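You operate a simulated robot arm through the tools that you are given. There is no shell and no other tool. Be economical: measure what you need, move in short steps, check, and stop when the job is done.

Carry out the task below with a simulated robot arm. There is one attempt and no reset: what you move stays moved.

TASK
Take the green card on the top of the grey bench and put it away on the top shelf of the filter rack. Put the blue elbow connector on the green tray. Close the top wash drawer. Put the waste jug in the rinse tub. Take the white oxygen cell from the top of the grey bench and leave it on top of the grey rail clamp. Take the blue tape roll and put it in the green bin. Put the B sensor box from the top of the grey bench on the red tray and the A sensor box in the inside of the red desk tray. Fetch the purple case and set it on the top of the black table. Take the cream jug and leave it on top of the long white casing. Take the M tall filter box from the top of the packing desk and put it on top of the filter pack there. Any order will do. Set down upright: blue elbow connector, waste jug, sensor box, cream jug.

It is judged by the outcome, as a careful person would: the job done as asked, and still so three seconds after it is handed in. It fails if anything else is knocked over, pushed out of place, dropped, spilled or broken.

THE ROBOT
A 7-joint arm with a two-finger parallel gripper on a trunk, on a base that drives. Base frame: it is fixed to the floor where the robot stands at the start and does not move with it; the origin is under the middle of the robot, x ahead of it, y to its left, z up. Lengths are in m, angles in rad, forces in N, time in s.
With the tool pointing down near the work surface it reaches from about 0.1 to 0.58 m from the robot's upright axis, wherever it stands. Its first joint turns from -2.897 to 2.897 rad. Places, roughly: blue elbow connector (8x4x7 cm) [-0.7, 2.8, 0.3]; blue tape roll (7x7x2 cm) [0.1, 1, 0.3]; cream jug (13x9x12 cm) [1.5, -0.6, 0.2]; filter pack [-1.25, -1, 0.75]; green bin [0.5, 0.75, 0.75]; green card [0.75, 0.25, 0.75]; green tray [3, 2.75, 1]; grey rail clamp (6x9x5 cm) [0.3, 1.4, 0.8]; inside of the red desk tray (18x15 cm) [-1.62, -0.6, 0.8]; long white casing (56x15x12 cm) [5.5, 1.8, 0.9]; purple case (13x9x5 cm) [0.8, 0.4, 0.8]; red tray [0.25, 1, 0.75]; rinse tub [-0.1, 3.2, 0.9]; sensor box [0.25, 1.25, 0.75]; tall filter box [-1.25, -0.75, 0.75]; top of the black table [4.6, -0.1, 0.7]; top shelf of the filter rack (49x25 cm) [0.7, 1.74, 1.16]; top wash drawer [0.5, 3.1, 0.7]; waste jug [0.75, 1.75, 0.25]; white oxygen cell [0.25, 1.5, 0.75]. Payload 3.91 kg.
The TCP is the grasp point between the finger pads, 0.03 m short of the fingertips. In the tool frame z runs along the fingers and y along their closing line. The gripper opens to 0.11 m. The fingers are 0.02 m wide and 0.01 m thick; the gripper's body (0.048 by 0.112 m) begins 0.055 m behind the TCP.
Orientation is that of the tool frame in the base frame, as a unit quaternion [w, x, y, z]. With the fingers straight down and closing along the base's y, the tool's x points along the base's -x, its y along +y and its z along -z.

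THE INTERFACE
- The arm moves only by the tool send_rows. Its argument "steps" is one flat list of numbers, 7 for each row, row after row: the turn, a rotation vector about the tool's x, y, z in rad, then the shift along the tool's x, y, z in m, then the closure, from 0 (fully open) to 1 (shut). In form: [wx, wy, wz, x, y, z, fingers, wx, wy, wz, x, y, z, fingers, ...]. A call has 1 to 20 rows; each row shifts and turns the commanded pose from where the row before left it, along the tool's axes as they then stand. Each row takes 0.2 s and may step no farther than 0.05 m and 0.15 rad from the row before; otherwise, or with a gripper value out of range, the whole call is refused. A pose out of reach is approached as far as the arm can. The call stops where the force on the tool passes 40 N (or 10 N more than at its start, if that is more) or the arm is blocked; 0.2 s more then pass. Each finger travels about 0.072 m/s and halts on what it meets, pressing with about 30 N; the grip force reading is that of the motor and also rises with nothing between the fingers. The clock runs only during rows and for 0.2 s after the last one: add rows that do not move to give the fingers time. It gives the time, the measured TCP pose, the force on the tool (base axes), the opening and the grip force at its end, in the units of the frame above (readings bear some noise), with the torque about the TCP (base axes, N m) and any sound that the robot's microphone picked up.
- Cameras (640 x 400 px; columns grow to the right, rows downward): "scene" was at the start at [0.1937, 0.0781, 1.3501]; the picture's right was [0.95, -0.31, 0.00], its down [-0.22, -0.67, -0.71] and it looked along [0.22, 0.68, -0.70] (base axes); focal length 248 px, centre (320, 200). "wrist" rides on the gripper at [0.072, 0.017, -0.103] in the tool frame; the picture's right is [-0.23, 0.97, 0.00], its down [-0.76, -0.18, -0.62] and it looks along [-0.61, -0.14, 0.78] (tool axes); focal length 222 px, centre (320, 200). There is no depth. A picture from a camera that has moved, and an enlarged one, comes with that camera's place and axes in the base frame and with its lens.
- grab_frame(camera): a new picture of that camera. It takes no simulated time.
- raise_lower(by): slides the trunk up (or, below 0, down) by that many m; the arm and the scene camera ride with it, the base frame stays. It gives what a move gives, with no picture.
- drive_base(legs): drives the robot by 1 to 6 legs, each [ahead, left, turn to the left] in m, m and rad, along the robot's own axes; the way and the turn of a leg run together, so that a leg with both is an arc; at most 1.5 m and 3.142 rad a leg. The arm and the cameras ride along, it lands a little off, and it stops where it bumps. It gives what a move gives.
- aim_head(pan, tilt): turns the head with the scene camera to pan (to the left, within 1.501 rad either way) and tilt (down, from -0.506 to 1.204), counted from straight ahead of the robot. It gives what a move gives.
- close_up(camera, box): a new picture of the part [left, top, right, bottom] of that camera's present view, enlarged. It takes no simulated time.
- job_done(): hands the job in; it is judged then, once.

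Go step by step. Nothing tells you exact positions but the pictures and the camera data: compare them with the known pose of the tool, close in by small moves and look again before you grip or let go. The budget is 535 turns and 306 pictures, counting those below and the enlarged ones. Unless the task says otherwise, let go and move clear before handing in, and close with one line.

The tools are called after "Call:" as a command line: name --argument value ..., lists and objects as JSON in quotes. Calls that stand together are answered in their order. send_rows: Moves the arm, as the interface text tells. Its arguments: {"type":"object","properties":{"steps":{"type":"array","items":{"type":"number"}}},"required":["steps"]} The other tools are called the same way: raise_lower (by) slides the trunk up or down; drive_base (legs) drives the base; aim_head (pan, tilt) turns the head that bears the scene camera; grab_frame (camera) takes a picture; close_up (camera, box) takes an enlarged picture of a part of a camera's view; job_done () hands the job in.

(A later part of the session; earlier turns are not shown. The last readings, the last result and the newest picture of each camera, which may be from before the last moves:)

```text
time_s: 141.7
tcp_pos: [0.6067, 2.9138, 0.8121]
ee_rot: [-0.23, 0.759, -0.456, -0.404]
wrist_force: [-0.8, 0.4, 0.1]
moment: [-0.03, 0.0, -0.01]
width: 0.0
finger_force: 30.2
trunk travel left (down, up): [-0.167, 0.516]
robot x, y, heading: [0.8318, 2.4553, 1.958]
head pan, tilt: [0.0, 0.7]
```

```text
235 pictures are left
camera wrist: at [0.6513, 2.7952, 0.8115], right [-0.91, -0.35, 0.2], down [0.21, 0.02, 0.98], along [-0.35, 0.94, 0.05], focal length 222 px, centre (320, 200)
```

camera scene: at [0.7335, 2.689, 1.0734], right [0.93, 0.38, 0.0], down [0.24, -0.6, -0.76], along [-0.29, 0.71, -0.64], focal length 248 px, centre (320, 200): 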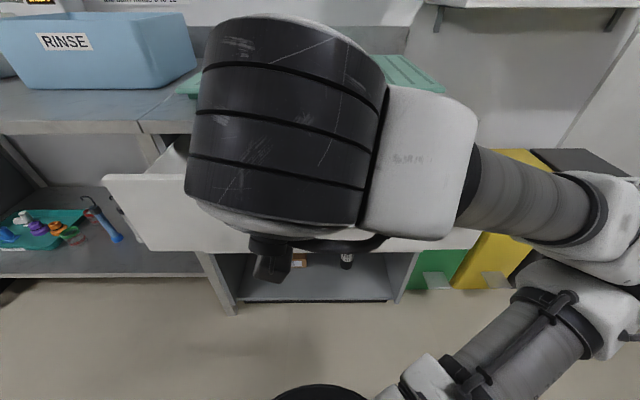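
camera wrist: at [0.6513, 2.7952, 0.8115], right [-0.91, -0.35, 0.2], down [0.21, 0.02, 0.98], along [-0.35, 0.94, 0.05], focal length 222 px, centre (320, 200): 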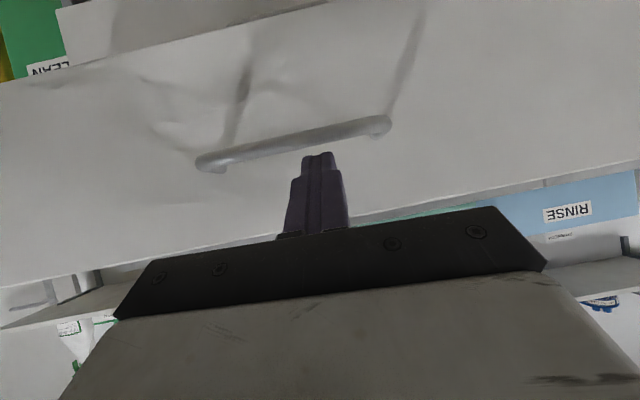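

Call:
raise_lower --by 0.015

Call:
send_rows --steps '[0, 0, 0, -0.012, -0.0015, 0.016, 1, 0, 0, 0, -0.012, -0.0015, 0.016, 1, 0, 0, 0, -0.012, -0.0015, 0.016, 1, 0, 0, 0, -0.012, -0.0015, 0.016, 1, 0, 0, 0, -0.012, -0.0015, 0.016, 1]'

Call:
grab_frame --camera "wrist"

```text
time_s: 142.3
tcp_pos: [0.6058, 2.9147, 0.8266]
ee_rot: [-0.23, 0.759, -0.456, -0.404]
wrist_force: [0.9, -0.8, -0.1]
moment: [0.02, 0.0, 0.0]
width: 0.0
finger_force: 29.8
trunk travel left (down, up): [-0.182, 0.501]
robot x, y, heading: [0.8315, 2.453, 1.958]
head pan, tilt: [0.0, 0.7]
```

```text
time_s: 143.5
tcp_pos: [0.5658, 3.0066, 0.8297]
ee_rot: [-0.23, 0.759, -0.457, -0.403]
wrist_force: [-0.3, 0.3, 0.2]
moment: [-0.03, 0.0, -0.01]
width: 0.0
finger_force: 30.4
trunk travel left (down, up): [-0.182, 0.501]
robot x, y, heading: [0.8328, 2.4521, 1.957]
head pan, tilt: [0.0, 0.7]
```

```text
234 pictures are left
camera wrist: at [0.6094, 2.8875, 0.8299], right [-0.91, -0.35, 0.21], down [0.21, 0.02, 0.98], along [-0.35, 0.94, 0.05], focal length 222 px, centre (320, 200)
```

wrist: 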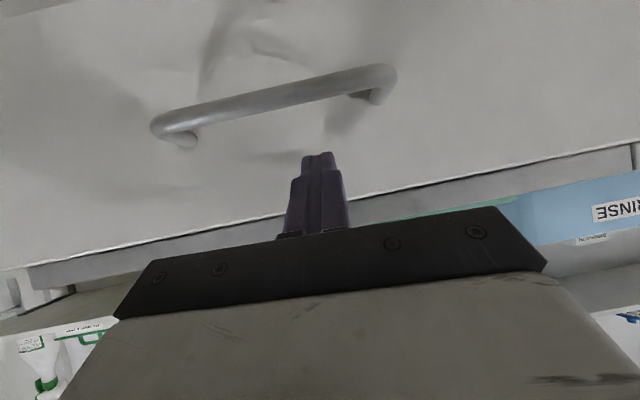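

Call:
send_rows --steps '[0, 0, 0, -0.012, -0.0015, 0.016, 1, 0, 0, 0, -0.012, -0.0015, 0.016, 1, 0, 0, 0, -0.012, -0.0015, 0.016, 1, 0, 0, 0, -0.012, -0.0015, 0.016, 1, 0, 0, 0, -0.012, -0.0015, 0.016, 1]'

Call:
grab_frame --camera "wrist"

Call:
grab_frame --camera "scene"

```text
time_s: 144.7
tcp_pos: [0.5282, 3.0873, 0.8346]
ee_rot: [-0.23, 0.76, -0.457, -0.402]
wrist_force: [7.3, -9.7, 6.5]
moment: [0.08, -0.04, -0.08]
width: 0.0
finger_force: 29.9
trunk travel left (down, up): [-0.182, 0.501]
robot x, y, heading: [0.8345, 2.4548, 1.959]
head pan, tilt: [0.0, 0.7]
stopped in row 5: the force on the tool passed its limit at 69 N (the readings are from after the stop); the commanded pose is now the measured one
```

```text
233 pictures are left
camera wrist: at [0.574, 2.966, 0.8344], right [-0.91, -0.35, 0.2], down [0.21, 0.03, 0.98], along [-0.35, 0.94, 0.05], focal length 222 px, centre (320, 200)
```

wrist: 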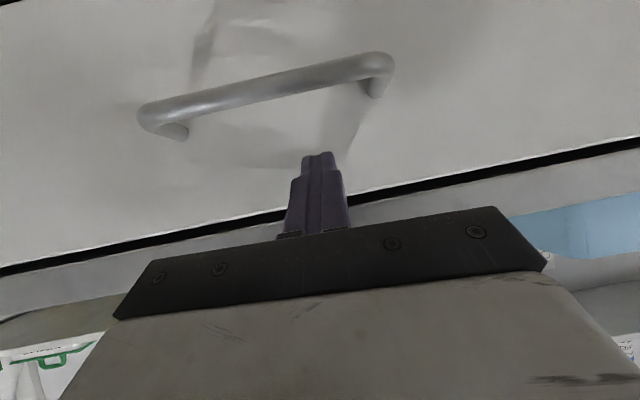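

```text
232 pictures are left
camera scene: at [0.7343, 2.688, 0.9889], right [0.93, 0.38, 0.0], down [0.24, -0.6, -0.77], along [-0.29, 0.71, -0.64], focal length 248 px, centre (320, 200)
```

scene: 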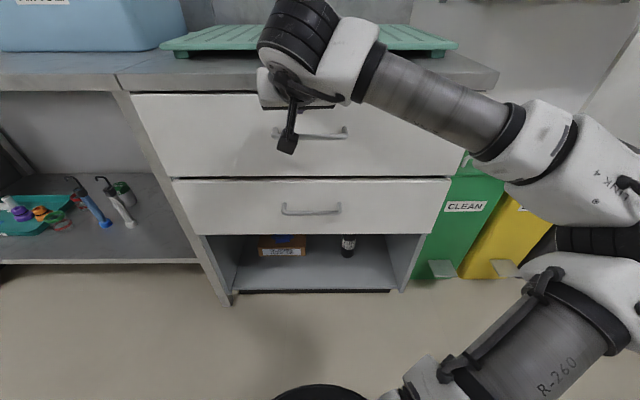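

The top drawer is now closed. I retreat, raise the trunk and go back to the rack for the waste jug.

Call:
send_rows --steps '[0, 0, 0, 0.024, 0.003, -0.032, 1, 0, 0, 0, 0.024, 0.003, -0.032, 1, 0, 0, 0, 0.024, 0.003, -0.032, 0, 0, 0, 0, 0.024, 0.003, -0.032, 0]'

Call:
raise_lower --by 0.4

Call:
drive_base --legs '[[0.1, 0.41, 0], [0, 0, 1.57], [0, 0, 1.56]]'

Call:
grab_frame --camera "scene"

```text
time_s: 145.7
tcp_pos: [0.5954, 2.9406, 0.8279]
ee_rot: [-0.23, 0.76, -0.457, -0.401]
wrist_force: [0.3, 0.4, -0.5]
moment: [0.01, -0.03, -0.02]
width: 0.0824
finger_force: 0.0
trunk travel left (down, up): [-0.182, 0.501]
robot x, y, heading: [0.832, 2.4503, 1.96]
head pan, tilt: [0.0, 0.7]
```

```text
time_s: 149.5
tcp_pos: [0.5946, 2.9412, 1.2273]
ee_rot: [-0.23, 0.76, -0.458, -0.4]
wrist_force: [0.9, -0.2, -0.3]
moment: [0.02, 0.04, -0.01]
width: 0.11
finger_force: 0.1
trunk travel left (down, up): [-0.582, 0.101]
robot x, y, heading: [0.8329, 2.4512, 1.959]
head pan, tilt: [0.0, 0.7]
```

```text
time_s: 161.0
tcp_pos: [0.6402, 1.8954, 1.2281]
ee_rot: [0.396, 0.47, 0.753, -0.235]
wrist_force: [0.2, -0.3, -0.2]
moment: [0.01, -0.01, -0.01]
width: 0.11
finger_force: 0.0
trunk travel left (down, up): [-0.582, 0.101]
robot x, y, heading: [0.4173, 2.3931, -1.212]
head pan, tilt: [0.0, 0.7]
```

```text
231 pictures are left
camera scene: at [0.507, 2.153, 1.3884], right [-0.94, -0.35, 0.0], down [-0.22, 0.6, -0.76], along [0.27, -0.72, -0.64], focal length 248 px, centre (320, 200)
```

scene: 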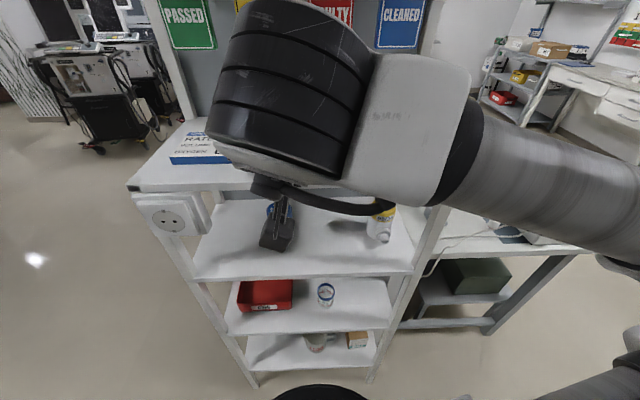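

Back off for clearance, lower the trunk, then yaw/pitch the tool for the jug.

Call:
drive_base --legs '[[-0.22, 0, 0]]'

Call:
send_rows --steps '[0.109, -0.002, 0.077, 0, 0, 0, 0, 0.109, -0.002, 0.077, 0, 0, 0, 0, 0.109, -0.002, 0.077, 0, 0, 0, 0, 0.109, -0.002, 0.077, 0, 0, 0, 0, 0.109, -0.002, 0.077, 0, 0, 0, 0, 0, 0.085, 0, 0, 0, 0, 0, 0, 0.085, 0, 0, 0, 0, 0]'

Call:
raise_lower --by -0.4

Call:
raise_lower --by -0.18

Call:
grab_frame --camera "wrist"

```text
time_s: 162.7
tcp_pos: [0.5643, 2.102, 1.228]
ee_rot: [0.396, 0.469, 0.753, -0.235]
wrist_force: [-0.2, 0.5, -0.3]
moment: [-0.04, -0.03, 0.0]
width: 0.1102
finger_force: 0.1
trunk travel left (down, up): [-0.582, 0.101]
robot x, y, heading: [0.3466, 2.5983, -1.215]
head pan, tilt: [0.0, 0.7]
```

```text
time_s: 164.2
tcp_pos: [0.5519, 2.0913, 1.2201]
ee_rot: [0.248, 0.718, 0.581, -0.291]
wrist_force: [-0.3, -0.3, -0.8]
moment: [0.0, 0.04, 0.02]
width: 0.1101
finger_force: 0.1
out of reach, approached as far as the arm can: row 5
trunk travel left (down, up): [-0.582, 0.101]
robot x, y, heading: [0.3446, 2.5978, -1.211]
head pan, tilt: [0.0, 0.7]
```

```text
time_s: 168.1
tcp_pos: [0.5529, 2.093, 0.8201]
ee_rot: [0.249, 0.717, 0.582, -0.291]
wrist_force: [0.6, 0.3, -0.5]
moment: [0.01, 0.01, -0.02]
width: 0.1098
finger_force: 0.1
trunk travel left (down, up): [-0.182, 0.501]
robot x, y, heading: [0.339, 2.5973, -1.215]
head pan, tilt: [0.0, 0.7]
```

```text
time_s: 170.3
tcp_pos: [0.5525, 2.0943, 0.7101]
ee_rot: [0.252, 0.717, 0.581, -0.293]
wrist_force: [0.4, 0.3, 0.3]
moment: [-0.01, -0.01, -0.01]
width: 0.1099
finger_force: 0.0
trunk travel left (down, up): [-0.067, 0.616]
robot x, y, heading: [0.3436, 2.596, -1.212]
head pan, tilt: [0.0, 0.7]
stopped: the arm was blocked; the commanded pose is now the measured one
```

```text
230 pictures are left
camera wrist: at [0.5919, 2.2128, 0.7324], right [0.92, -0.35, 0.18], down [-0.21, -0.05, 0.98], along [-0.33, -0.94, -0.12], focal length 222 px, centre (320, 200)
```

wrist: 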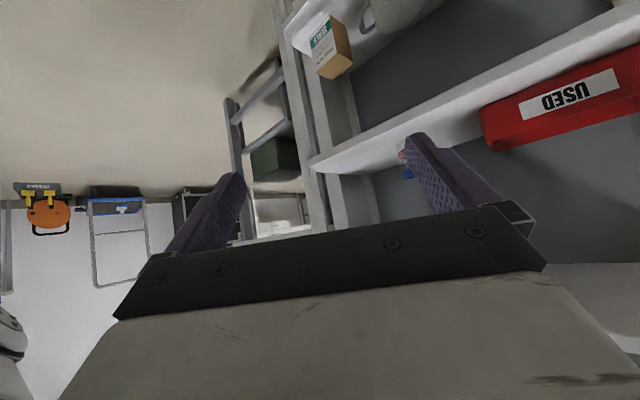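

Call:
send_rows --steps '[0, 0, 0, 0.0212, 0.0166, 0.0332, 0, 0, 0, 0, 0.0212, 0.0166, 0.0332, 0, 0, 0, 0, 0.0212, 0.0166, 0.0332, 0, 0, 0, 0, 0.0212, 0.0166, 0.0332, 0, 0, 0, 0, 0.0212, 0.0166, 0.0332, 0, 0, 0, 0, 0.0212, 0.0166, 0.0332, 0, 0, 0, 0, 0.0212, 0.0166, 0.0332, 0, 0, 0, 0, 0.0212, 0.0166, 0.0332, 0]'

Call:
grab_frame --camera "wrist"

Call:
grab_frame --camera "scene"

```text
time_s: 172.1
tcp_pos: [0.6748, 1.9978, 0.4055]
ee_rot: [0.252, 0.716, 0.581, -0.294]
wrist_force: [0.2, -0.4, 0.4]
moment: [0.03, -0.01, -0.01]
width: 0.11
finger_force: 0.1
trunk travel left (down, up): [-0.067, 0.616]
robot x, y, heading: [0.3422, 2.6007, -1.21]
head pan, tilt: [0.0, 0.7]
```

```text
229 pictures are left
camera wrist: at [0.7148, 2.1165, 0.4276], right [0.92, -0.35, 0.18], down [-0.21, -0.05, 0.98], along [-0.33, -0.94, -0.12], focal length 222 px, centre (320, 200)
```

wrist: 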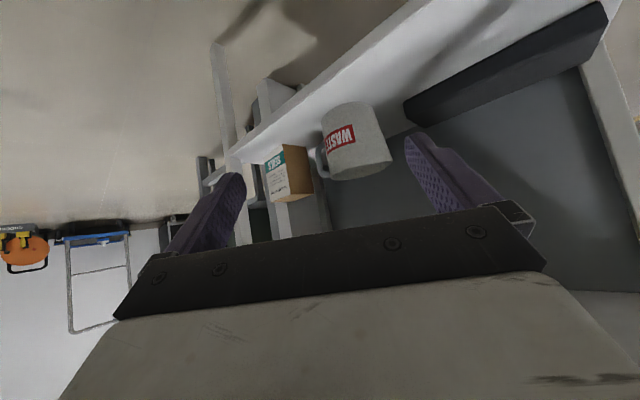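

```text
228 pictures are left
camera scene: at [0.4304, 2.3635, 0.8766], right [-0.94, -0.35, 0.0], down [-0.23, 0.6, -0.77], along [0.27, -0.72, -0.64], focal length 248 px, centre (320, 200)
```

scene: 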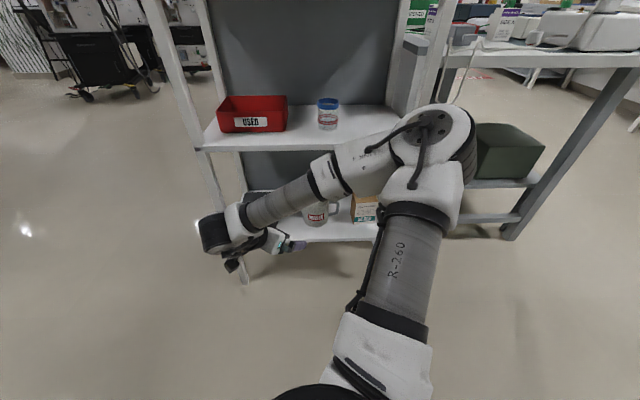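

Call:
close_up --camera "wrist" --box '[240, 70, 440, 195]'

```text
3.20 times, centred on (340, 132) of wrist
camera zoom: at [0.7148, 2.1165, 0.4276], right [0.92, -0.35, 0.18], down [-0.21, -0.05, 0.98], along [-0.33, -0.94, -0.12], focal length 711 px, centre (256, 416)
```

zoom: 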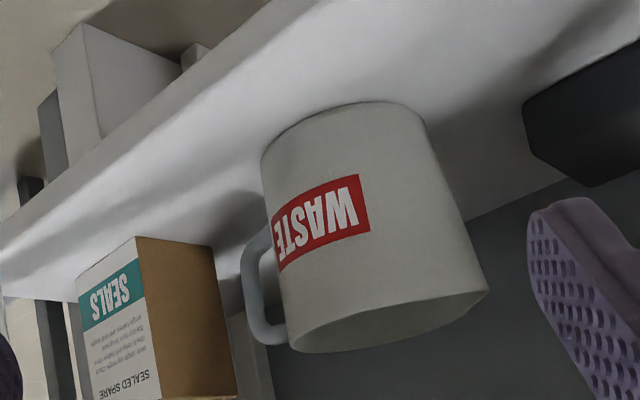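

Jug centre ≈(0.668, 1.777), rim z≈0.35, mid diameter ≈0.085. I move onto the approach line.

Call:
send_rows --steps '[0, 0, 0, 0.0285, 0.0155, 0.0325, 0, 0, 0, 0, 0.0285, 0.0155, 0.0325, 0, 0, 0, 0, 0, 0, 0, 0]'

Call:
grab_frame --camera "wrist"

```text
time_s: 172.9
tcp_pos: [0.7056, 1.9869, 0.3215]
ee_rot: [0.252, 0.716, 0.581, -0.294]
wrist_force: [1.1, -0.3, -0.4]
moment: [0.02, 0.01, -0.03]
width: 0.11
finger_force: 0.1
trunk travel left (down, up): [-0.067, 0.616]
robot x, y, heading: [0.3434, 2.5963, -1.212]
head pan, tilt: [0.0, 0.7]
```

```text
226 pictures are left
camera wrist: at [0.7459, 2.1048, 0.3426], right [0.92, -0.35, 0.18], down [-0.21, -0.05, 0.98], along [-0.33, -0.94, -0.12], focal length 222 px, centre (320, 200)
```

wrist: 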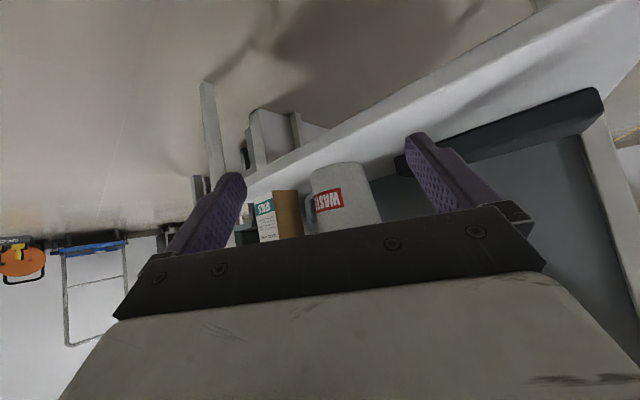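

Call:
send_rows --steps '[0, 0, 0, -0.028, 0.001, 0.0285, 0, 0, 0, 0, -0.028, 0.001, 0.0285, 0, 0, 0, 0, -0.028, 0.001, 0.0285, 0]'

Call:
grab_frame --camera "wrist"

Call:
grab_frame --camera "scene"

```text
time_s: 173.7
tcp_pos: [0.6849, 1.8673, 0.3188]
ee_rot: [0.25, 0.716, 0.583, -0.292]
wrist_force: [0.2, -1.1, 0.0]
moment: [-0.04, 0.01, 0.0]
width: 0.1102
finger_force: 0.1
trunk travel left (down, up): [-0.067, 0.616]
robot x, y, heading: [0.3433, 2.5967, -1.214]
head pan, tilt: [0.0, 0.7]
```

```text
225 pictures are left
camera wrist: at [0.725, 1.9859, 0.3405], right [0.92, -0.35, 0.18], down [-0.21, -0.05, 0.98], along [-0.33, -0.94, -0.12], focal length 222 px, centre (320, 200)
```

wrist: 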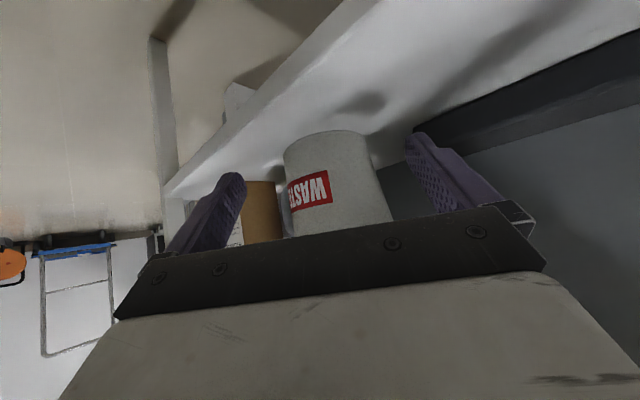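

```text
224 pictures are left
camera scene: at [0.4297, 2.3607, 0.8765], right [-0.94, -0.35, 0.0], down [-0.22, 0.6, -0.77], along [0.27, -0.72, -0.64], focal length 248 px, centre (320, 200)
```

scene: 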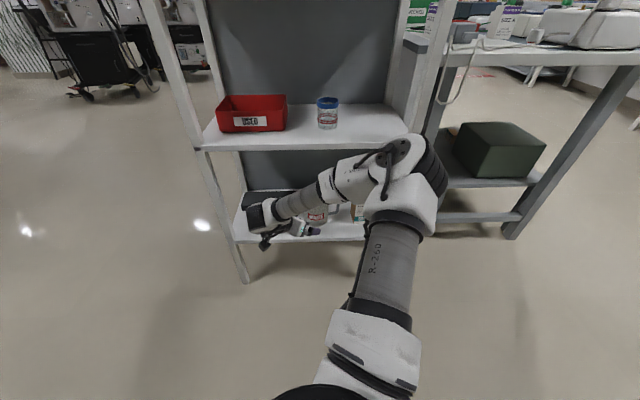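

Call:
send_rows --steps '[0, 0, 0, -0.018, 0.0007, 0.0185, 0, 0, 0, 0, -0.018, 0.0007, 0.0185, 0]'

Call:
grab_frame --camera "wrist"

Call:
close_up --camera "scene" --box '[180, 80, 480, 268]'

```text
time_s: 174.3
tcp_pos: [0.6764, 1.8175, 0.3189]
ee_rot: [0.25, 0.716, 0.582, -0.292]
wrist_force: [-0.2, 0.6, 0.3]
moment: [-0.01, 0.02, 0.0]
width: 0.1099
finger_force: 0.1
trunk travel left (down, up): [-0.067, 0.616]
robot x, y, heading: [0.3426, 2.5945, -1.215]
head pan, tilt: [0.0, 0.7]
```

```text
223 pictures are left
camera wrist: at [0.7166, 1.9355, 0.3399], right [0.92, -0.35, 0.18], down [-0.21, -0.05, 0.98], along [-0.33, -0.94, -0.12], focal length 222 px, centre (320, 200)
```

wrist: 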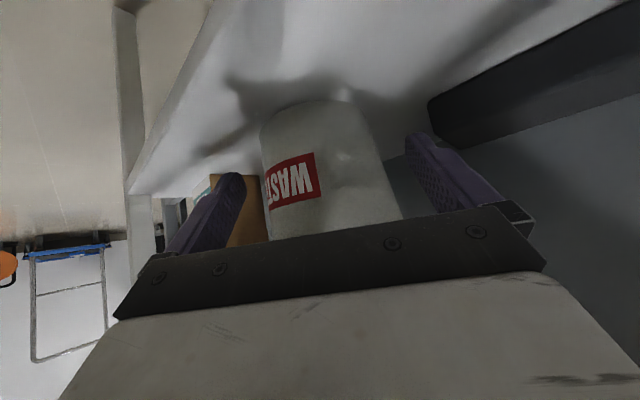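

```text
2.13 times, centred on (330, 174) of scene
camera zoom: at [0.4297, 2.3607, 0.8765], right [-0.94, -0.35, 0.0], down [-0.22, 0.6, -0.77], along [0.27, -0.72, -0.64], focal length 527 px, centre (299, 255)
```

zoom: 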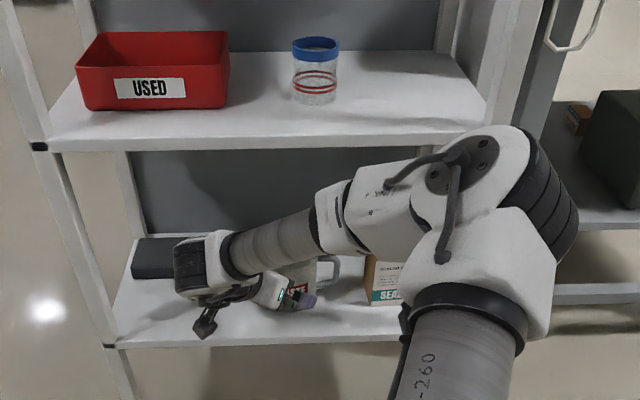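

Call:
send_rows --steps '[0, 0, 0, -0.0105, 0.0003, 0.0107, 0, 0, 0, 0, -0.0105, 0.0003, 0.0107, 0]'

Call:
grab_frame --camera "wrist"

```text
time_s: 174.9
tcp_pos: [0.6727, 1.7868, 0.3178]
ee_rot: [0.25, 0.716, 0.582, -0.292]
wrist_force: [1.2, 0.4, 0.3]
moment: [0.02, -0.04, 0.05]
width: 0.1102
finger_force: 0.0
trunk travel left (down, up): [-0.067, 0.616]
robot x, y, heading: [0.3422, 2.5995, -1.211]
head pan, tilt: [0.0, 0.7]
```

```text
221 pictures are left
camera wrist: at [0.7111, 1.9053, 0.3398], right [0.92, -0.35, 0.18], down [-0.21, -0.05, 0.98], along [-0.33, -0.94, -0.12], focal length 222 px, centre (320, 200)
```

wrist: 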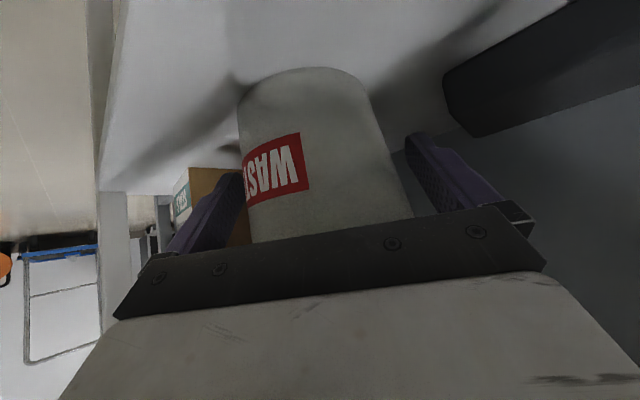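

Call:
send_rows --steps '[0, 0, 0, 0, -0.006, 0, 0, 0, 0, 0, 0, 0, 0, 0.2, 0, 0, 0, 0, 0, 0, 0.4, 0, 0, 0, 0, 0, 0, 0.5, 0, 0, 0, 0, 0, 0, 0.5]'

Call:
grab_frame --camera "wrist"

```text
time_s: 176.1
tcp_pos: [0.6645, 1.7891, 0.3183]
ee_rot: [0.251, 0.716, 0.582, -0.291]
wrist_force: [0.0, 0.2, -0.4]
moment: [0.03, 0.0, 0.0]
width: 0.0831
finger_force: 30.1
trunk travel left (down, up): [-0.067, 0.616]
robot x, y, heading: [0.3416, 2.5963, -1.214]
head pan, tilt: [0.0, 0.7]
```

```text
220 pictures are left
camera wrist: at [0.7047, 1.9069, 0.3397], right [0.92, -0.35, 0.18], down [-0.21, -0.05, 0.98], along [-0.33, -0.94, -0.12], focal length 222 px, centre (320, 200)
```

wrist: 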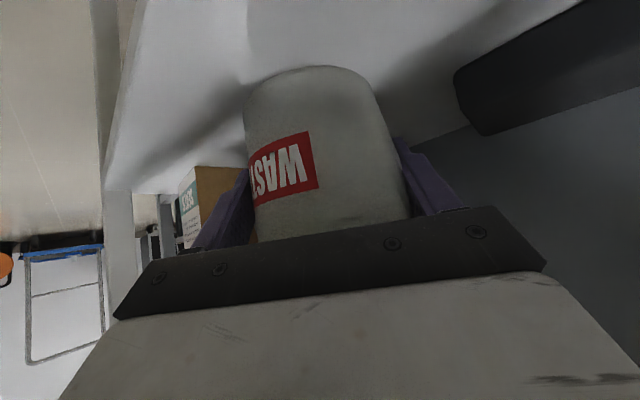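

Gripped at 0.083. Lift 3 cm, check.

Call:
send_rows --steps '[0, 0, 0, -0.0107, 0.0003, -0.0105, 0.5, 0, 0, 0, -0.0107, 0.0003, -0.0105, 0.5, 0, 0, 0, -0.0107, 0.0003, -0.0105, 0.5]'

Call:
grab_frame --camera "wrist"

```text
time_s: 176.9
tcp_pos: [0.6653, 1.7893, 0.364]
ee_rot: [0.251, 0.717, 0.581, -0.293]
wrist_force: [0.3, -0.2, -0.7]
moment: [0.03, 0.02, -0.01]
width: 0.0831
finger_force: 30.3
trunk travel left (down, up): [-0.067, 0.616]
robot x, y, heading: [0.3433, 2.5967, -1.21]
head pan, tilt: [0.0, 0.7]
```

```text
219 pictures are left
camera wrist: at [0.705, 1.9065, 0.3861], right [0.92, -0.35, 0.18], down [-0.21, -0.05, 0.98], along [-0.33, -0.94, -0.12], focal length 222 px, centre (320, 200)
```

wrist: 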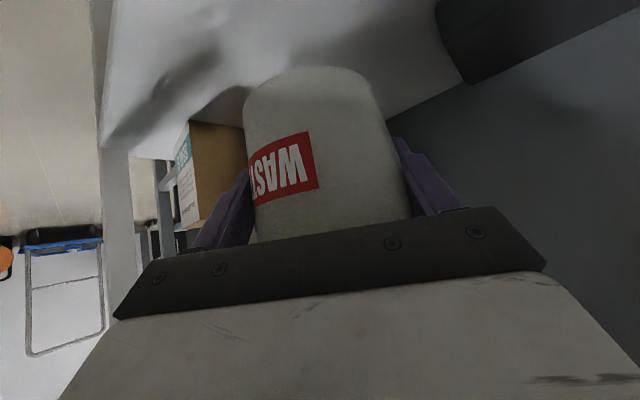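

Call:
send_rows --steps '[0, 0, 0, 0.028, -0.001, -0.0285, 0.5, 0, 0, 0, 0.028, -0.001, -0.0285, 0.5, 0, 0, 0, 0.028, -0.001, -0.0285, 0.5, 0, 0, 0, 0.028, -0.001, -0.0285, 0.5, 0, 0, 0, 0.028, -0.001, -0.0285, 0.5, 0, 0, 0, 0.028, -0.001, -0.0285, 0.5, 0, 0, 0, 0.028, -0.001, -0.0285, 0.5]'

Call:
grab_frame --camera "scene"

```text
time_s: 178.5
tcp_pos: [0.7145, 2.0655, 0.3652]
ee_rot: [0.252, 0.716, 0.581, -0.293]
wrist_force: [0.1, 0.1, -0.4]
moment: [0.02, -0.04, 0.02]
width: 0.0831
finger_force: 29.9
trunk travel left (down, up): [-0.067, 0.616]
robot x, y, heading: [0.344, 2.5951, -1.212]
head pan, tilt: [0.0, 0.7]
```

```text
218 pictures are left
camera scene: at [0.4299, 2.3637, 0.8765], right [-0.94, -0.35, 0.0], down [-0.22, 0.6, -0.77], along [0.27, -0.72, -0.64], focal length 248 px, centre (320, 200)
```

scene: 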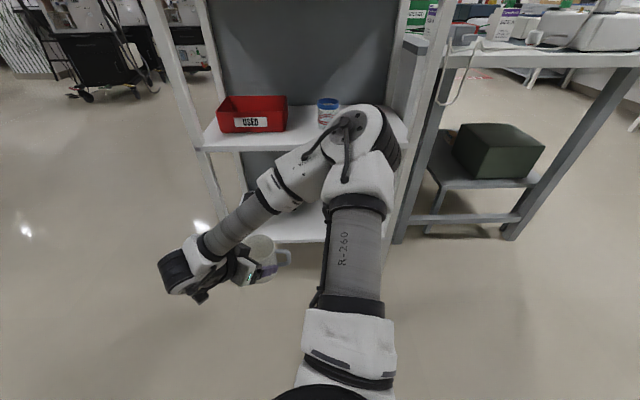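

Jug is out. Raise the trunk and turn back to the counter via the open aisle.

Call:
raise_lower --by 0.4

Call:
raise_lower --by 0.2

Call:
drive_base --legs '[[0, 0, 1.57], [-0.3, -0.25, 0], [0, 0, 1.6]]'

Call:
grab_frame --camera "scene"

Call:
grab_frame --camera "wrist"

```text
time_s: 182.3
tcp_pos: [0.7135, 2.0642, 0.7579]
ee_rot: [0.249, 0.717, 0.583, -0.292]
wrist_force: [0.6, 0.3, -0.3]
moment: [0.0, -0.02, 0.0]
width: 0.0829
finger_force: 30.3
trunk travel left (down, up): [-0.467, 0.216]
robot x, y, heading: [0.3446, 2.601, -1.213]
head pan, tilt: [0.0, 0.7]
```

```text
time_s: 184.5
tcp_pos: [0.7143, 2.0629, 0.9585]
ee_rot: [0.248, 0.717, 0.583, -0.291]
wrist_force: [0.6, 0.6, -1.4]
moment: [0.04, -0.04, -0.01]
width: 0.0829
finger_force: 30.0
trunk travel left (down, up): [-0.667, 0.016]
robot x, y, heading: [0.3446, 2.599, -1.213]
head pan, tilt: [0.0, 0.7]
```

```text
time_s: 195.0
tcp_pos: [-0.2403, 2.7753, 0.9596]
ee_rot: [0.287, -0.595, 0.707, 0.253]
wrist_force: [-0.3, 0.4, -0.9]
moment: [0.02, -0.03, -0.05]
width: 0.0825
finger_force: 30.2
trunk travel left (down, up): [-0.667, 0.016]
robot x, y, heading: [0.1483, 2.2579, 1.964]
head pan, tilt: [0.0, 0.7]
```

```text
217 pictures are left
camera scene: at [0.0491, 2.4921, 1.4735], right [0.92, 0.38, 0.0], down [0.25, -0.6, -0.76], along [-0.29, 0.71, -0.64], focal length 248 px, centre (320, 200)
```

scene: 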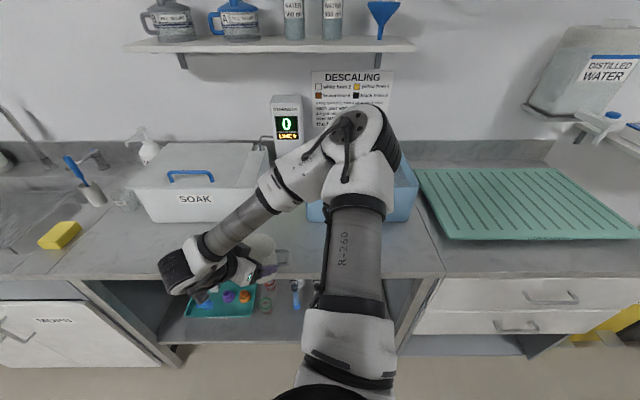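

```text
216 pictures are left
camera wrist: at [-0.2789, 2.6561, 0.9812], right [-0.93, 0.32, 0.18], down [0.21, 0.06, 0.98], along [0.3, 0.95, -0.13], focal length 222 px, centre (320, 200)
```

wrist: 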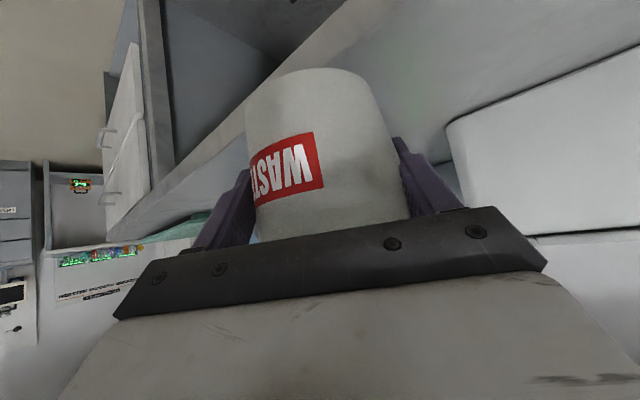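

Facing the counter now. RINSE is the blue tub behind the elbow. I'll set the jug on the free counter spot to regrip it from above; first raise and move over the counter.

Call:
send_rows --steps '[0, 0, 0, -0.0285, 0.0008, -0.0281, 0.5, 0, 0, 0, -0.0285, 0.0008, -0.0281, 0.5, 0, 0, 0, -0.0285, 0.0008, -0.0281, 0.5, 0, 0, 0, -0.024, -0.0127, 0.0236, 0.5, 0, 0, 0, -0.024, -0.0127, 0.0236, 0.5, 0, 0, 0, -0.024, -0.0127, 0.0236, 0.5, 0, 0, 0, -0.024, -0.0127, 0.0236, 0.5, 0, 0, 0, -0.024, -0.0127, 0.0236, 0.5]'

Call:
grab_frame --camera "scene"

Call:
grab_frame --camera "wrist"

```text
time_s: 196.8
tcp_pos: [-0.1505, 2.9352, 1.0788]
ee_rot: [0.287, -0.594, 0.707, 0.253]
wrist_force: [0.1, 0.2, -0.3]
moment: [-0.04, 0.01, 0.0]
width: 0.0822
finger_force: 30.0
trunk travel left (down, up): [-0.667, 0.016]
robot x, y, heading: [0.1491, 2.2544, 1.965]
head pan, tilt: [0.0, 0.7]
```

```text
215 pictures are left
camera scene: at [0.0495, 2.4924, 1.4734], right [0.92, 0.38, 0.0], down [0.24, -0.6, -0.76], along [-0.29, 0.71, -0.64], focal length 248 px, centre (320, 200)
```

scene: 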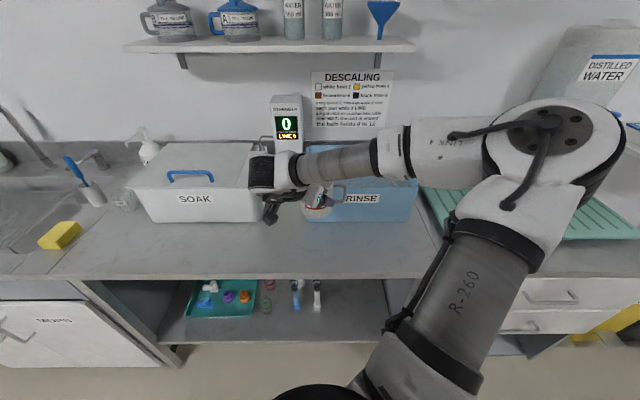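

```text
214 pictures are left
camera wrist: at [-0.1884, 2.8144, 1.1012], right [-0.93, 0.32, 0.18], down [0.21, 0.06, 0.98], along [0.3, 0.95, -0.13], focal length 222 px, centre (320, 200)
```

wrist: 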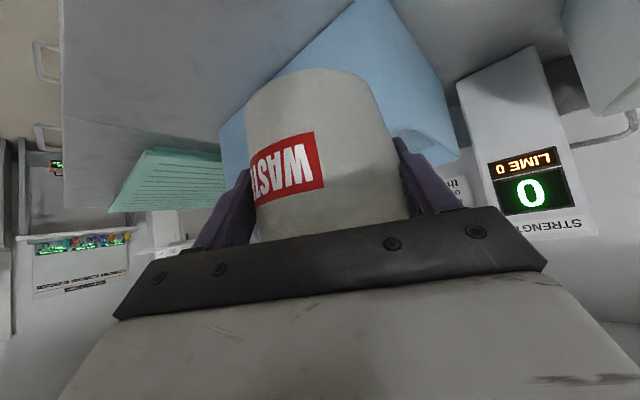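

Call:
send_rows --steps '[0, 0, 0, 0.0115, -0.011, -0.012, 0.5, 0, 0, 0, 0.0212, -0.0005, 0.0212, 0.5, 0, 0, 0, 0.0212, -0.0005, 0.0212, 0.5, 0, 0, 0, 0.0212, -0.0005, 0.0212, 0.5, 0, 0, 0, 0.007, 0, 0.007, 0.5, 0, 0, 0, 0, 0, 0, 0.5]'

Call:
grab_frame --camera "scene"

```text
time_s: 198.2
tcp_pos: [-0.1434, 2.9148, 0.9798]
ee_rot: [0.287, -0.594, 0.708, 0.253]
wrist_force: [0.1, -0.7, -1.4]
moment: [-0.03, 0.01, 0.02]
width: 0.082
finger_force: 30.3
trunk travel left (down, up): [-0.667, 0.016]
robot x, y, heading: [0.1465, 2.2544, 1.962]
head pan, tilt: [0.0, 0.7]
```

```text
213 pictures are left
camera scene: at [0.0491, 2.4922, 1.4735], right [0.92, 0.38, 0.0], down [0.25, -0.6, -0.76], along [-0.29, 0.71, -0.64], focal length 248 px, centre (320, 200)
```

scene: 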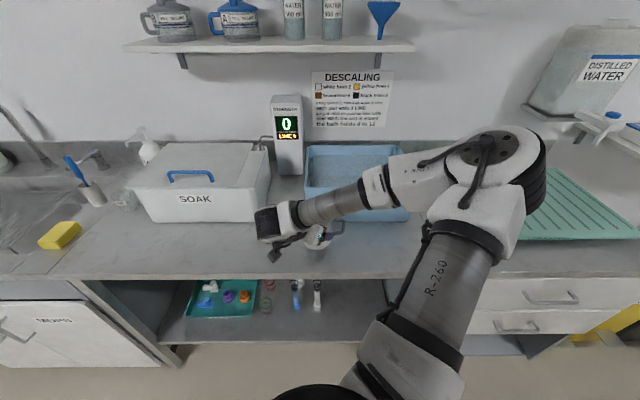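

Call:
send_rows --steps '[0, 0, 0, 0.0042, 0, 0.0042, 0.5, 0, 0, 0, 0.0042, 0, 0.0042, 0.5, 0, 0, 0, 0.0042, 0, 0.0042, 0.5]'

```text
time_s: 199.0
tcp_pos: [-0.1438, 2.9151, 0.9612]
ee_rot: [0.287, -0.594, 0.708, 0.253]
wrist_force: [0.2, -0.5, -0.9]
moment: [-0.02, 0.01, 0.01]
width: 0.082
finger_force: 30.1
trunk travel left (down, up): [-0.667, 0.016]
robot x, y, heading: [0.1464, 2.2599, 1.96]
head pan, tilt: [0.0, 0.7]
```

Call:
send_rows --steps '[0, 0, 0, 0.0028, 0, 0.0028, 0.5, 0, 0, 0, 0.0028, 0, 0.0028, 0.5]'

```text
time_s: 199.6
tcp_pos: [-0.1421, 2.9152, 0.9529]
ee_rot: [0.287, -0.594, 0.708, 0.253]
wrist_force: [0.3, 0.4, -0.1]
moment: [-0.02, -0.03, 0.0]
width: 0.0819
finger_force: 30.0
trunk travel left (down, up): [-0.667, 0.016]
robot x, y, heading: [0.1461, 2.2535, 1.962]
head pan, tilt: [0.0, 0.7]
```

Call:
send_rows --steps '[0, 0, 0, 0.0028, 0, 0.0028, 0.5]'

Call:
close_up --camera "scene" --box '[230, 130, 430, 290]'

```text
time_s: 200.0
tcp_pos: [-0.143, 2.9153, 0.9488]
ee_rot: [0.286, -0.594, 0.708, 0.253]
wrist_force: [-0.1, -0.5, 0.0]
moment: [0.05, 0.01, 0.01]
width: 0.0817
finger_force: 30.2
trunk travel left (down, up): [-0.667, 0.016]
robot x, y, heading: [0.147, 2.2549, 1.966]
head pan, tilt: [0.0, 0.7]
```

```text
2.50 times, centred on (330, 210) of scene
camera zoom: at [0.0491, 2.4923, 1.4735], right [0.92, 0.38, 0.0], down [0.25, -0.6, -0.76], along [-0.29, 0.71, -0.64], focal length 619 px, centre (295, 175)
```

zoom: 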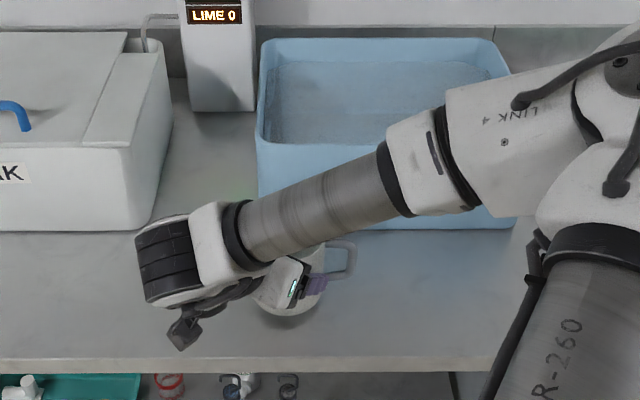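

Call:
send_rows --steps '[0, 0, 0, 0.0028, 0, 0.0028, 0.5, 0, 0, 0, 0.0021, 0, 0.0021, 0.5]'

```text
time_s: 200.6
tcp_pos: [-0.1422, 2.9135, 0.9428]
ee_rot: [0.288, -0.595, 0.706, 0.254]
wrist_force: [-0.3, -0.3, -1.7]
moment: [0.02, 0.0, 0.02]
width: 0.0819
finger_force: 30.0
trunk travel left (down, up): [-0.667, 0.016]
robot x, y, heading: [0.1497, 2.255, 1.96]
head pan, tilt: [0.0, 0.7]
```

Call:
send_rows --steps '[0, 0, 0, 0.0028, 0, 0.0028, 0.5, 0, 0, 0, 0.0028, 0, 0.0028, 0.5]'

```text
time_s: 201.2
tcp_pos: [-0.1429, 2.915, 0.9371]
ee_rot: [0.289, -0.593, 0.707, 0.256]
wrist_force: [1.9, -0.7, 11.9]
moment: [0.13, 0.15, 0.0]
width: 0.0816
finger_force: 30.0
trunk travel left (down, up): [-0.667, 0.016]
robot x, y, heading: [0.1437, 2.2541, 1.961]
head pan, tilt: [0.0, 0.7]
```

Contact: counter at ≈0.881. Release and retreat along the tool axis.

Call:
send_rows --steps '[0, 0, 0, 0, 0, 0, 0.3, 0, 0, 0, 0, 0, 0, 0, 0, 0, 0, 0, 0, 0, 0, 0, 0, 0, 0, 0, 0, 0, 0, 0, 0, 0, 0, -0.03, 0, 0, 0, 0, 0, 0, -0.04, 0, 0, 0, 0, 0, 0, -0.045, 0, 0, 0, 0, 0, 0, -0.045, 0, 0, 0, 0, 0, 0, -0.045, 0]'

Call:
grab_frame --camera "scene"

Call:
grab_frame --camera "wrist"

```text
time_s: 203.2
tcp_pos: [-0.1644, 2.7706, 1.0787]
ee_rot: [0.287, -0.594, 0.707, 0.253]
wrist_force: [-0.5, 0.0, 1.3]
moment: [-0.02, 0.01, -0.03]
width: 0.1099
finger_force: 0.0
trunk travel left (down, up): [-0.667, 0.016]
robot x, y, heading: [0.147, 2.2565, 1.961]
head pan, tilt: [0.0, 0.7]
```

```text
211 pictures are left
camera scene: at [0.0491, 2.4917, 1.4735], right [0.92, 0.38, 0.0], down [0.25, -0.6, -0.77], along [-0.29, 0.71, -0.64], focal length 248 px, centre (320, 200)
```

scene: 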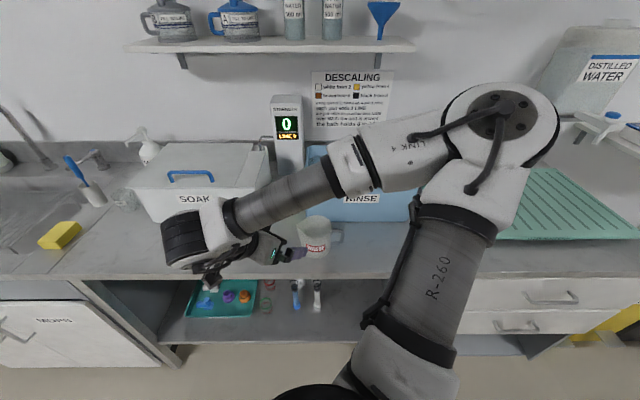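

```text
210 pictures are left
camera wrist: at [-0.2027, 2.6504, 1.1014], right [-0.93, 0.32, 0.18], down [0.21, 0.06, 0.98], along [0.3, 0.95, -0.12], focal length 222 px, centre (320, 200)
```

wrist: 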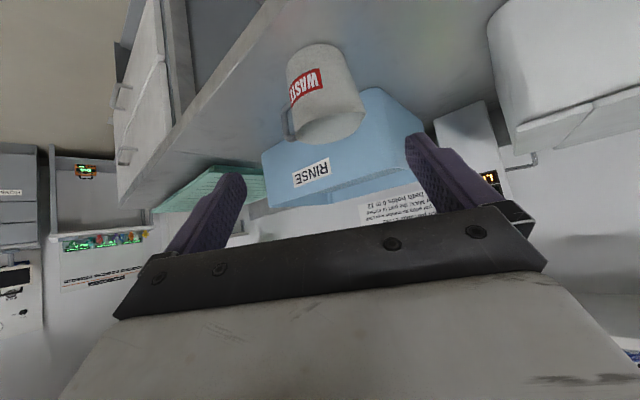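

Jug stands at ≈(-0.14, 2.925), handle to the right. Re-orient to vertical, closing along the counter's normal, and go above it.

Call:
send_rows --steps '[0, 0.131, 0, 0, 0, -0.01, 0, 0, 0.131, 0, 0, 0, -0.01, 0, 0, 0.131, 0, 0, 0, -0.01, 0, 0, 0.131, 0, 0, 0, 0, 0, 0, 0.131, 0, 0, 0, 0, 0, 0, 0.131, 0, 0, 0, 0, 0, 0, 0, 0.1414, 0, 0, 0, 0, 0, 0, 0.1414, 0, 0, 0, 0, 0, 0, 0.1414, 0, 0, 0, 0, 0, 0, 0.1414, 0, 0, 0, 0, 0, 0, 0.1414, 0, 0, 0, 0, 0, 0, 0.1414, 0, 0, 0, 0, 0, 0, 0.1414, 0, 0, 0, 0]'

Call:
grab_frame --camera "wrist"

Call:
grab_frame --camera "scene"

```text
time_s: 206.0
tcp_pos: [-0.1678, 2.7529, 1.1037]
ee_rot: [-0.008, -0.205, 0.979, 0.003]
wrist_force: [0.5, 0.0, -0.1]
moment: [0.01, 0.0, 0.02]
width: 0.1101
finger_force: 0.2
trunk travel left (down, up): [-0.667, 0.016]
robot x, y, heading: [0.1483, 2.2514, 1.961]
head pan, tilt: [0.0, 0.7]
```

```text
209 pictures are left
camera wrist: at [-0.2399, 2.7389, 1.2086], right [-0.18, 0.98, 0.01], down [0.78, 0.14, 0.61], along [0.6, 0.12, -0.79], focal length 222 px, centre (320, 200)
```

wrist: 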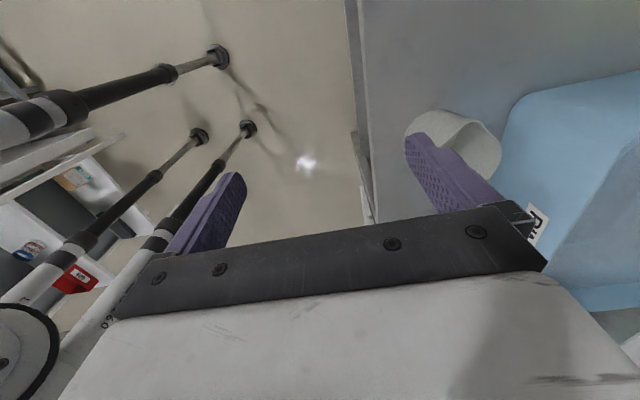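

```text
208 pictures are left
camera scene: at [0.0492, 2.492, 1.4735], right [0.92, 0.38, 0.0], down [0.25, -0.6, -0.77], along [-0.29, 0.71, -0.64], focal length 248 px, centre (320, 200)
```

scene: 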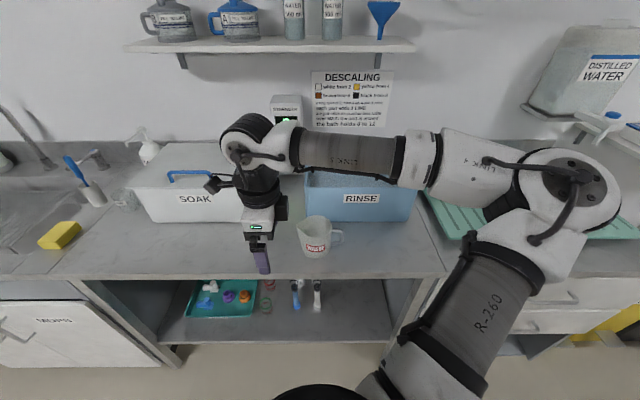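

Call:
send_rows --steps '[0.006, 0.016, 0, -0.023, 0.037, 0, 0, 0, 0, 0, -0.023, 0.037, 0, 0, 0, 0, 0, -0.023, 0.037, 0, 0, 0, 0, 0, -0.023, 0.037, 0, 0]'

Call:
grab_frame --camera "wrist"

Call:
grab_frame --camera "scene"

```text
time_s: 207.0
tcp_pos: [-0.1431, 2.9262, 1.1014]
ee_rot: [-0.015, -0.207, 0.978, -0.002]
wrist_force: [-0.2, 0.1, 0.2]
moment: [0.0, -0.03, 0.0]
width: 0.1101
finger_force: 0.1
trunk travel left (down, up): [-0.667, 0.016]
robot x, y, heading: [0.1476, 2.2517, 1.959]
head pan, tilt: [0.0, 0.7]
```

```text
207 pictures are left
camera wrist: at [-0.2138, 2.9132, 1.2079], right [-0.19, 0.98, 0.0], down [0.79, 0.15, 0.6], along [0.59, 0.11, -0.8], focal length 222 px, centre (320, 200)
```

wrist: 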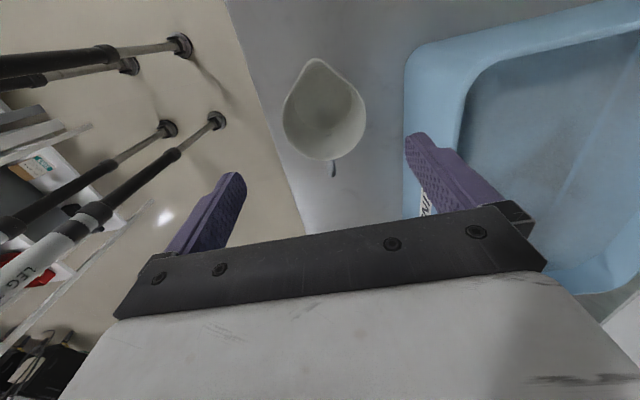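

```text
206 pictures are left
camera scene: at [0.0491, 2.4925, 1.4734], right [0.92, 0.38, 0.0], down [0.25, -0.6, -0.76], along [-0.29, 0.71, -0.64], focal length 248 px, centre (320, 200)
```

scene: 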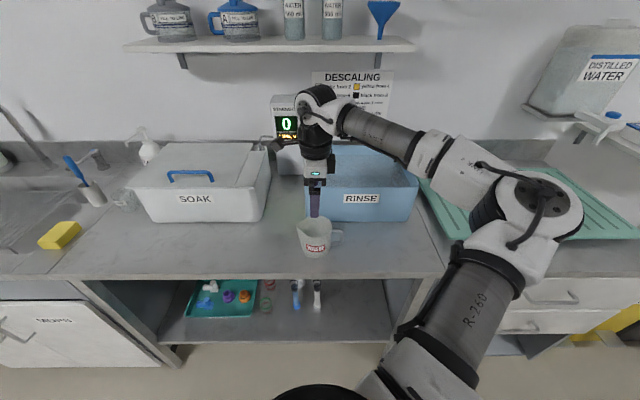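

Jug centred between fingers; handle and spout clear. Level the tool and descend.

Call:
send_rows --steps '[0.002, -0.029, 0, 0.001, 0.001, 0.03, 0, 0, 0, 0, 0, 0, 0.03, 0, 0, 0, 0, 0, 0, 0.03, 0]'

Call:
grab_frame --camera "wrist"

```text
time_s: 207.8
tcp_pos: [-0.1446, 2.9266, 1.0112]
ee_rot: [-0.001, -0.206, 0.979, 0.001]
wrist_force: [0.5, -0.4, -0.2]
moment: [-0.02, 0.0, 0.0]
width: 0.1102
finger_force: 0.1
trunk travel left (down, up): [-0.667, 0.016]
robot x, y, heading: [0.1505, 2.2597, 1.965]
head pan, tilt: [0.0, 0.7]
```

```text
205 pictures are left
camera wrist: at [-0.2188, 2.9122, 1.1156], right [-0.18, 0.98, 0.0], down [0.77, 0.14, 0.62], along [0.61, 0.12, -0.78], focal length 222 px, centre (320, 200)
```

wrist: 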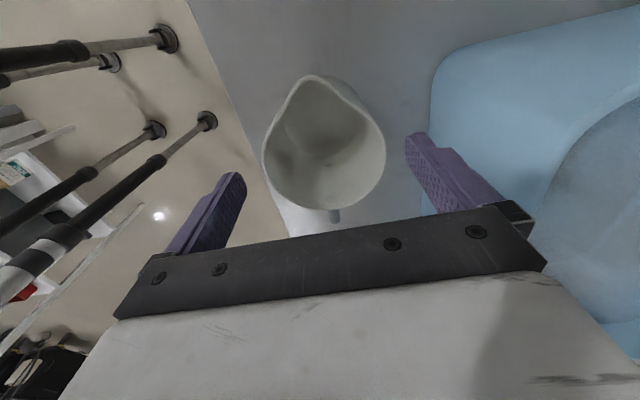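

Call:
send_rows --steps '[0, 0, 0, 0.006, 0.003, 0, 0, 0, 0, 0, 0, 0, 0.025, 0, 0, 0, 0, 0, 0, 0.025, 0, 0, 0, 0, 0, 0, 0.02, 0]'

Call:
grab_frame --camera "wrist"

```text
time_s: 208.8
tcp_pos: [-0.152, 2.9263, 0.9399]
ee_rot: [-0.001, -0.206, 0.978, 0.0]
wrist_force: [0.2, -0.1, -0.5]
moment: [-0.01, 0.0, -0.05]
width: 0.1098
finger_force: 0.2
trunk travel left (down, up): [-0.667, 0.016]
robot x, y, heading: [0.1459, 2.2565, 1.957]
head pan, tilt: [0.0, 0.7]
```

```text
204 pictures are left
camera wrist: at [-0.226, 2.9124, 1.0455], right [-0.18, 0.98, 0.0], down [0.77, 0.14, 0.62], along [0.61, 0.12, -0.78], focal length 222 px, centre (320, 200)
```

wrist: 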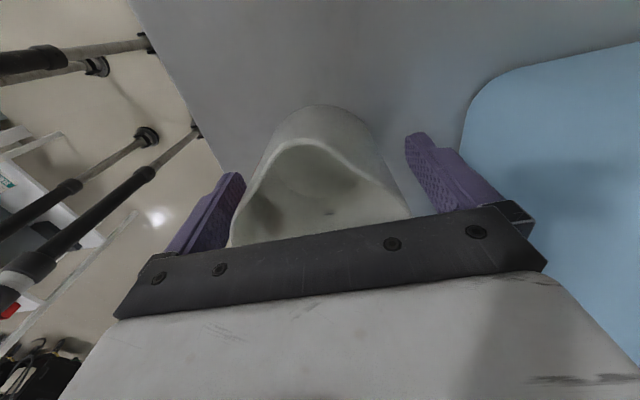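

Jug is between the fingers. Close and lift.

Call:
send_rows --steps '[0, 0, 0, 0, 0, 0, 0.2, 0, 0, 0, 0, 0, 0, 0.4, 0, 0, 0, 0, 0, 0, 0.5, 0, 0, 0, 0, 0, 0, 0.5, 0, 0, 0, 0, 0, -0.03, 0.5, 0, 0, 0, 0, 0, -0.045, 0.5, 0, 0, 0, 0, 0, -0.045, 0.5, 0, 0, 0, 0, 0, -0.045, 0.5, 0, 0, 0, 0, 0, -0.03, 0.5]'

Call:
grab_frame --camera "scene"

Call:
grab_frame --camera "wrist"

```text
time_s: 210.8
tcp_pos: [-0.1516, 2.925, 1.1376]
ee_rot: [-0.001, -0.207, 0.978, 0.0]
wrist_force: [-0.6, -0.3, -0.8]
moment: [0.02, 0.0, -0.05]
width: 0.0853
finger_force: 30.4
trunk travel left (down, up): [-0.667, 0.016]
robot x, y, heading: [0.149, 2.2566, 1.961]
head pan, tilt: [0.0, 0.7]
```

```text
203 pictures are left
camera scene: at [0.0492, 2.4919, 1.4735], right [0.92, 0.38, 0.0], down [0.25, -0.6, -0.77], along [-0.29, 0.71, -0.64], focal length 248 px, centre (320, 200)
```

scene: 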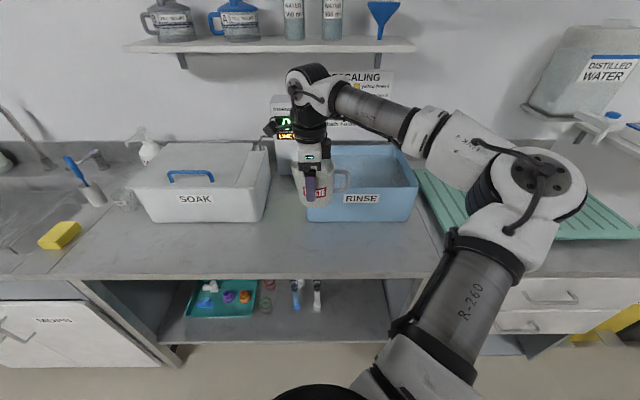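

```text
202 pictures are left
camera wrist: at [-0.2254, 2.9113, 1.2417], right [-0.18, 0.98, 0.0], down [0.77, 0.14, 0.62], along [0.61, 0.12, -0.78], focal length 222 px, centre (320, 200)
```

wrist: 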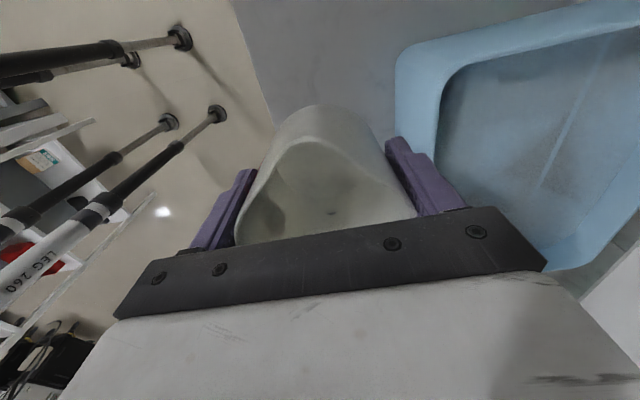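

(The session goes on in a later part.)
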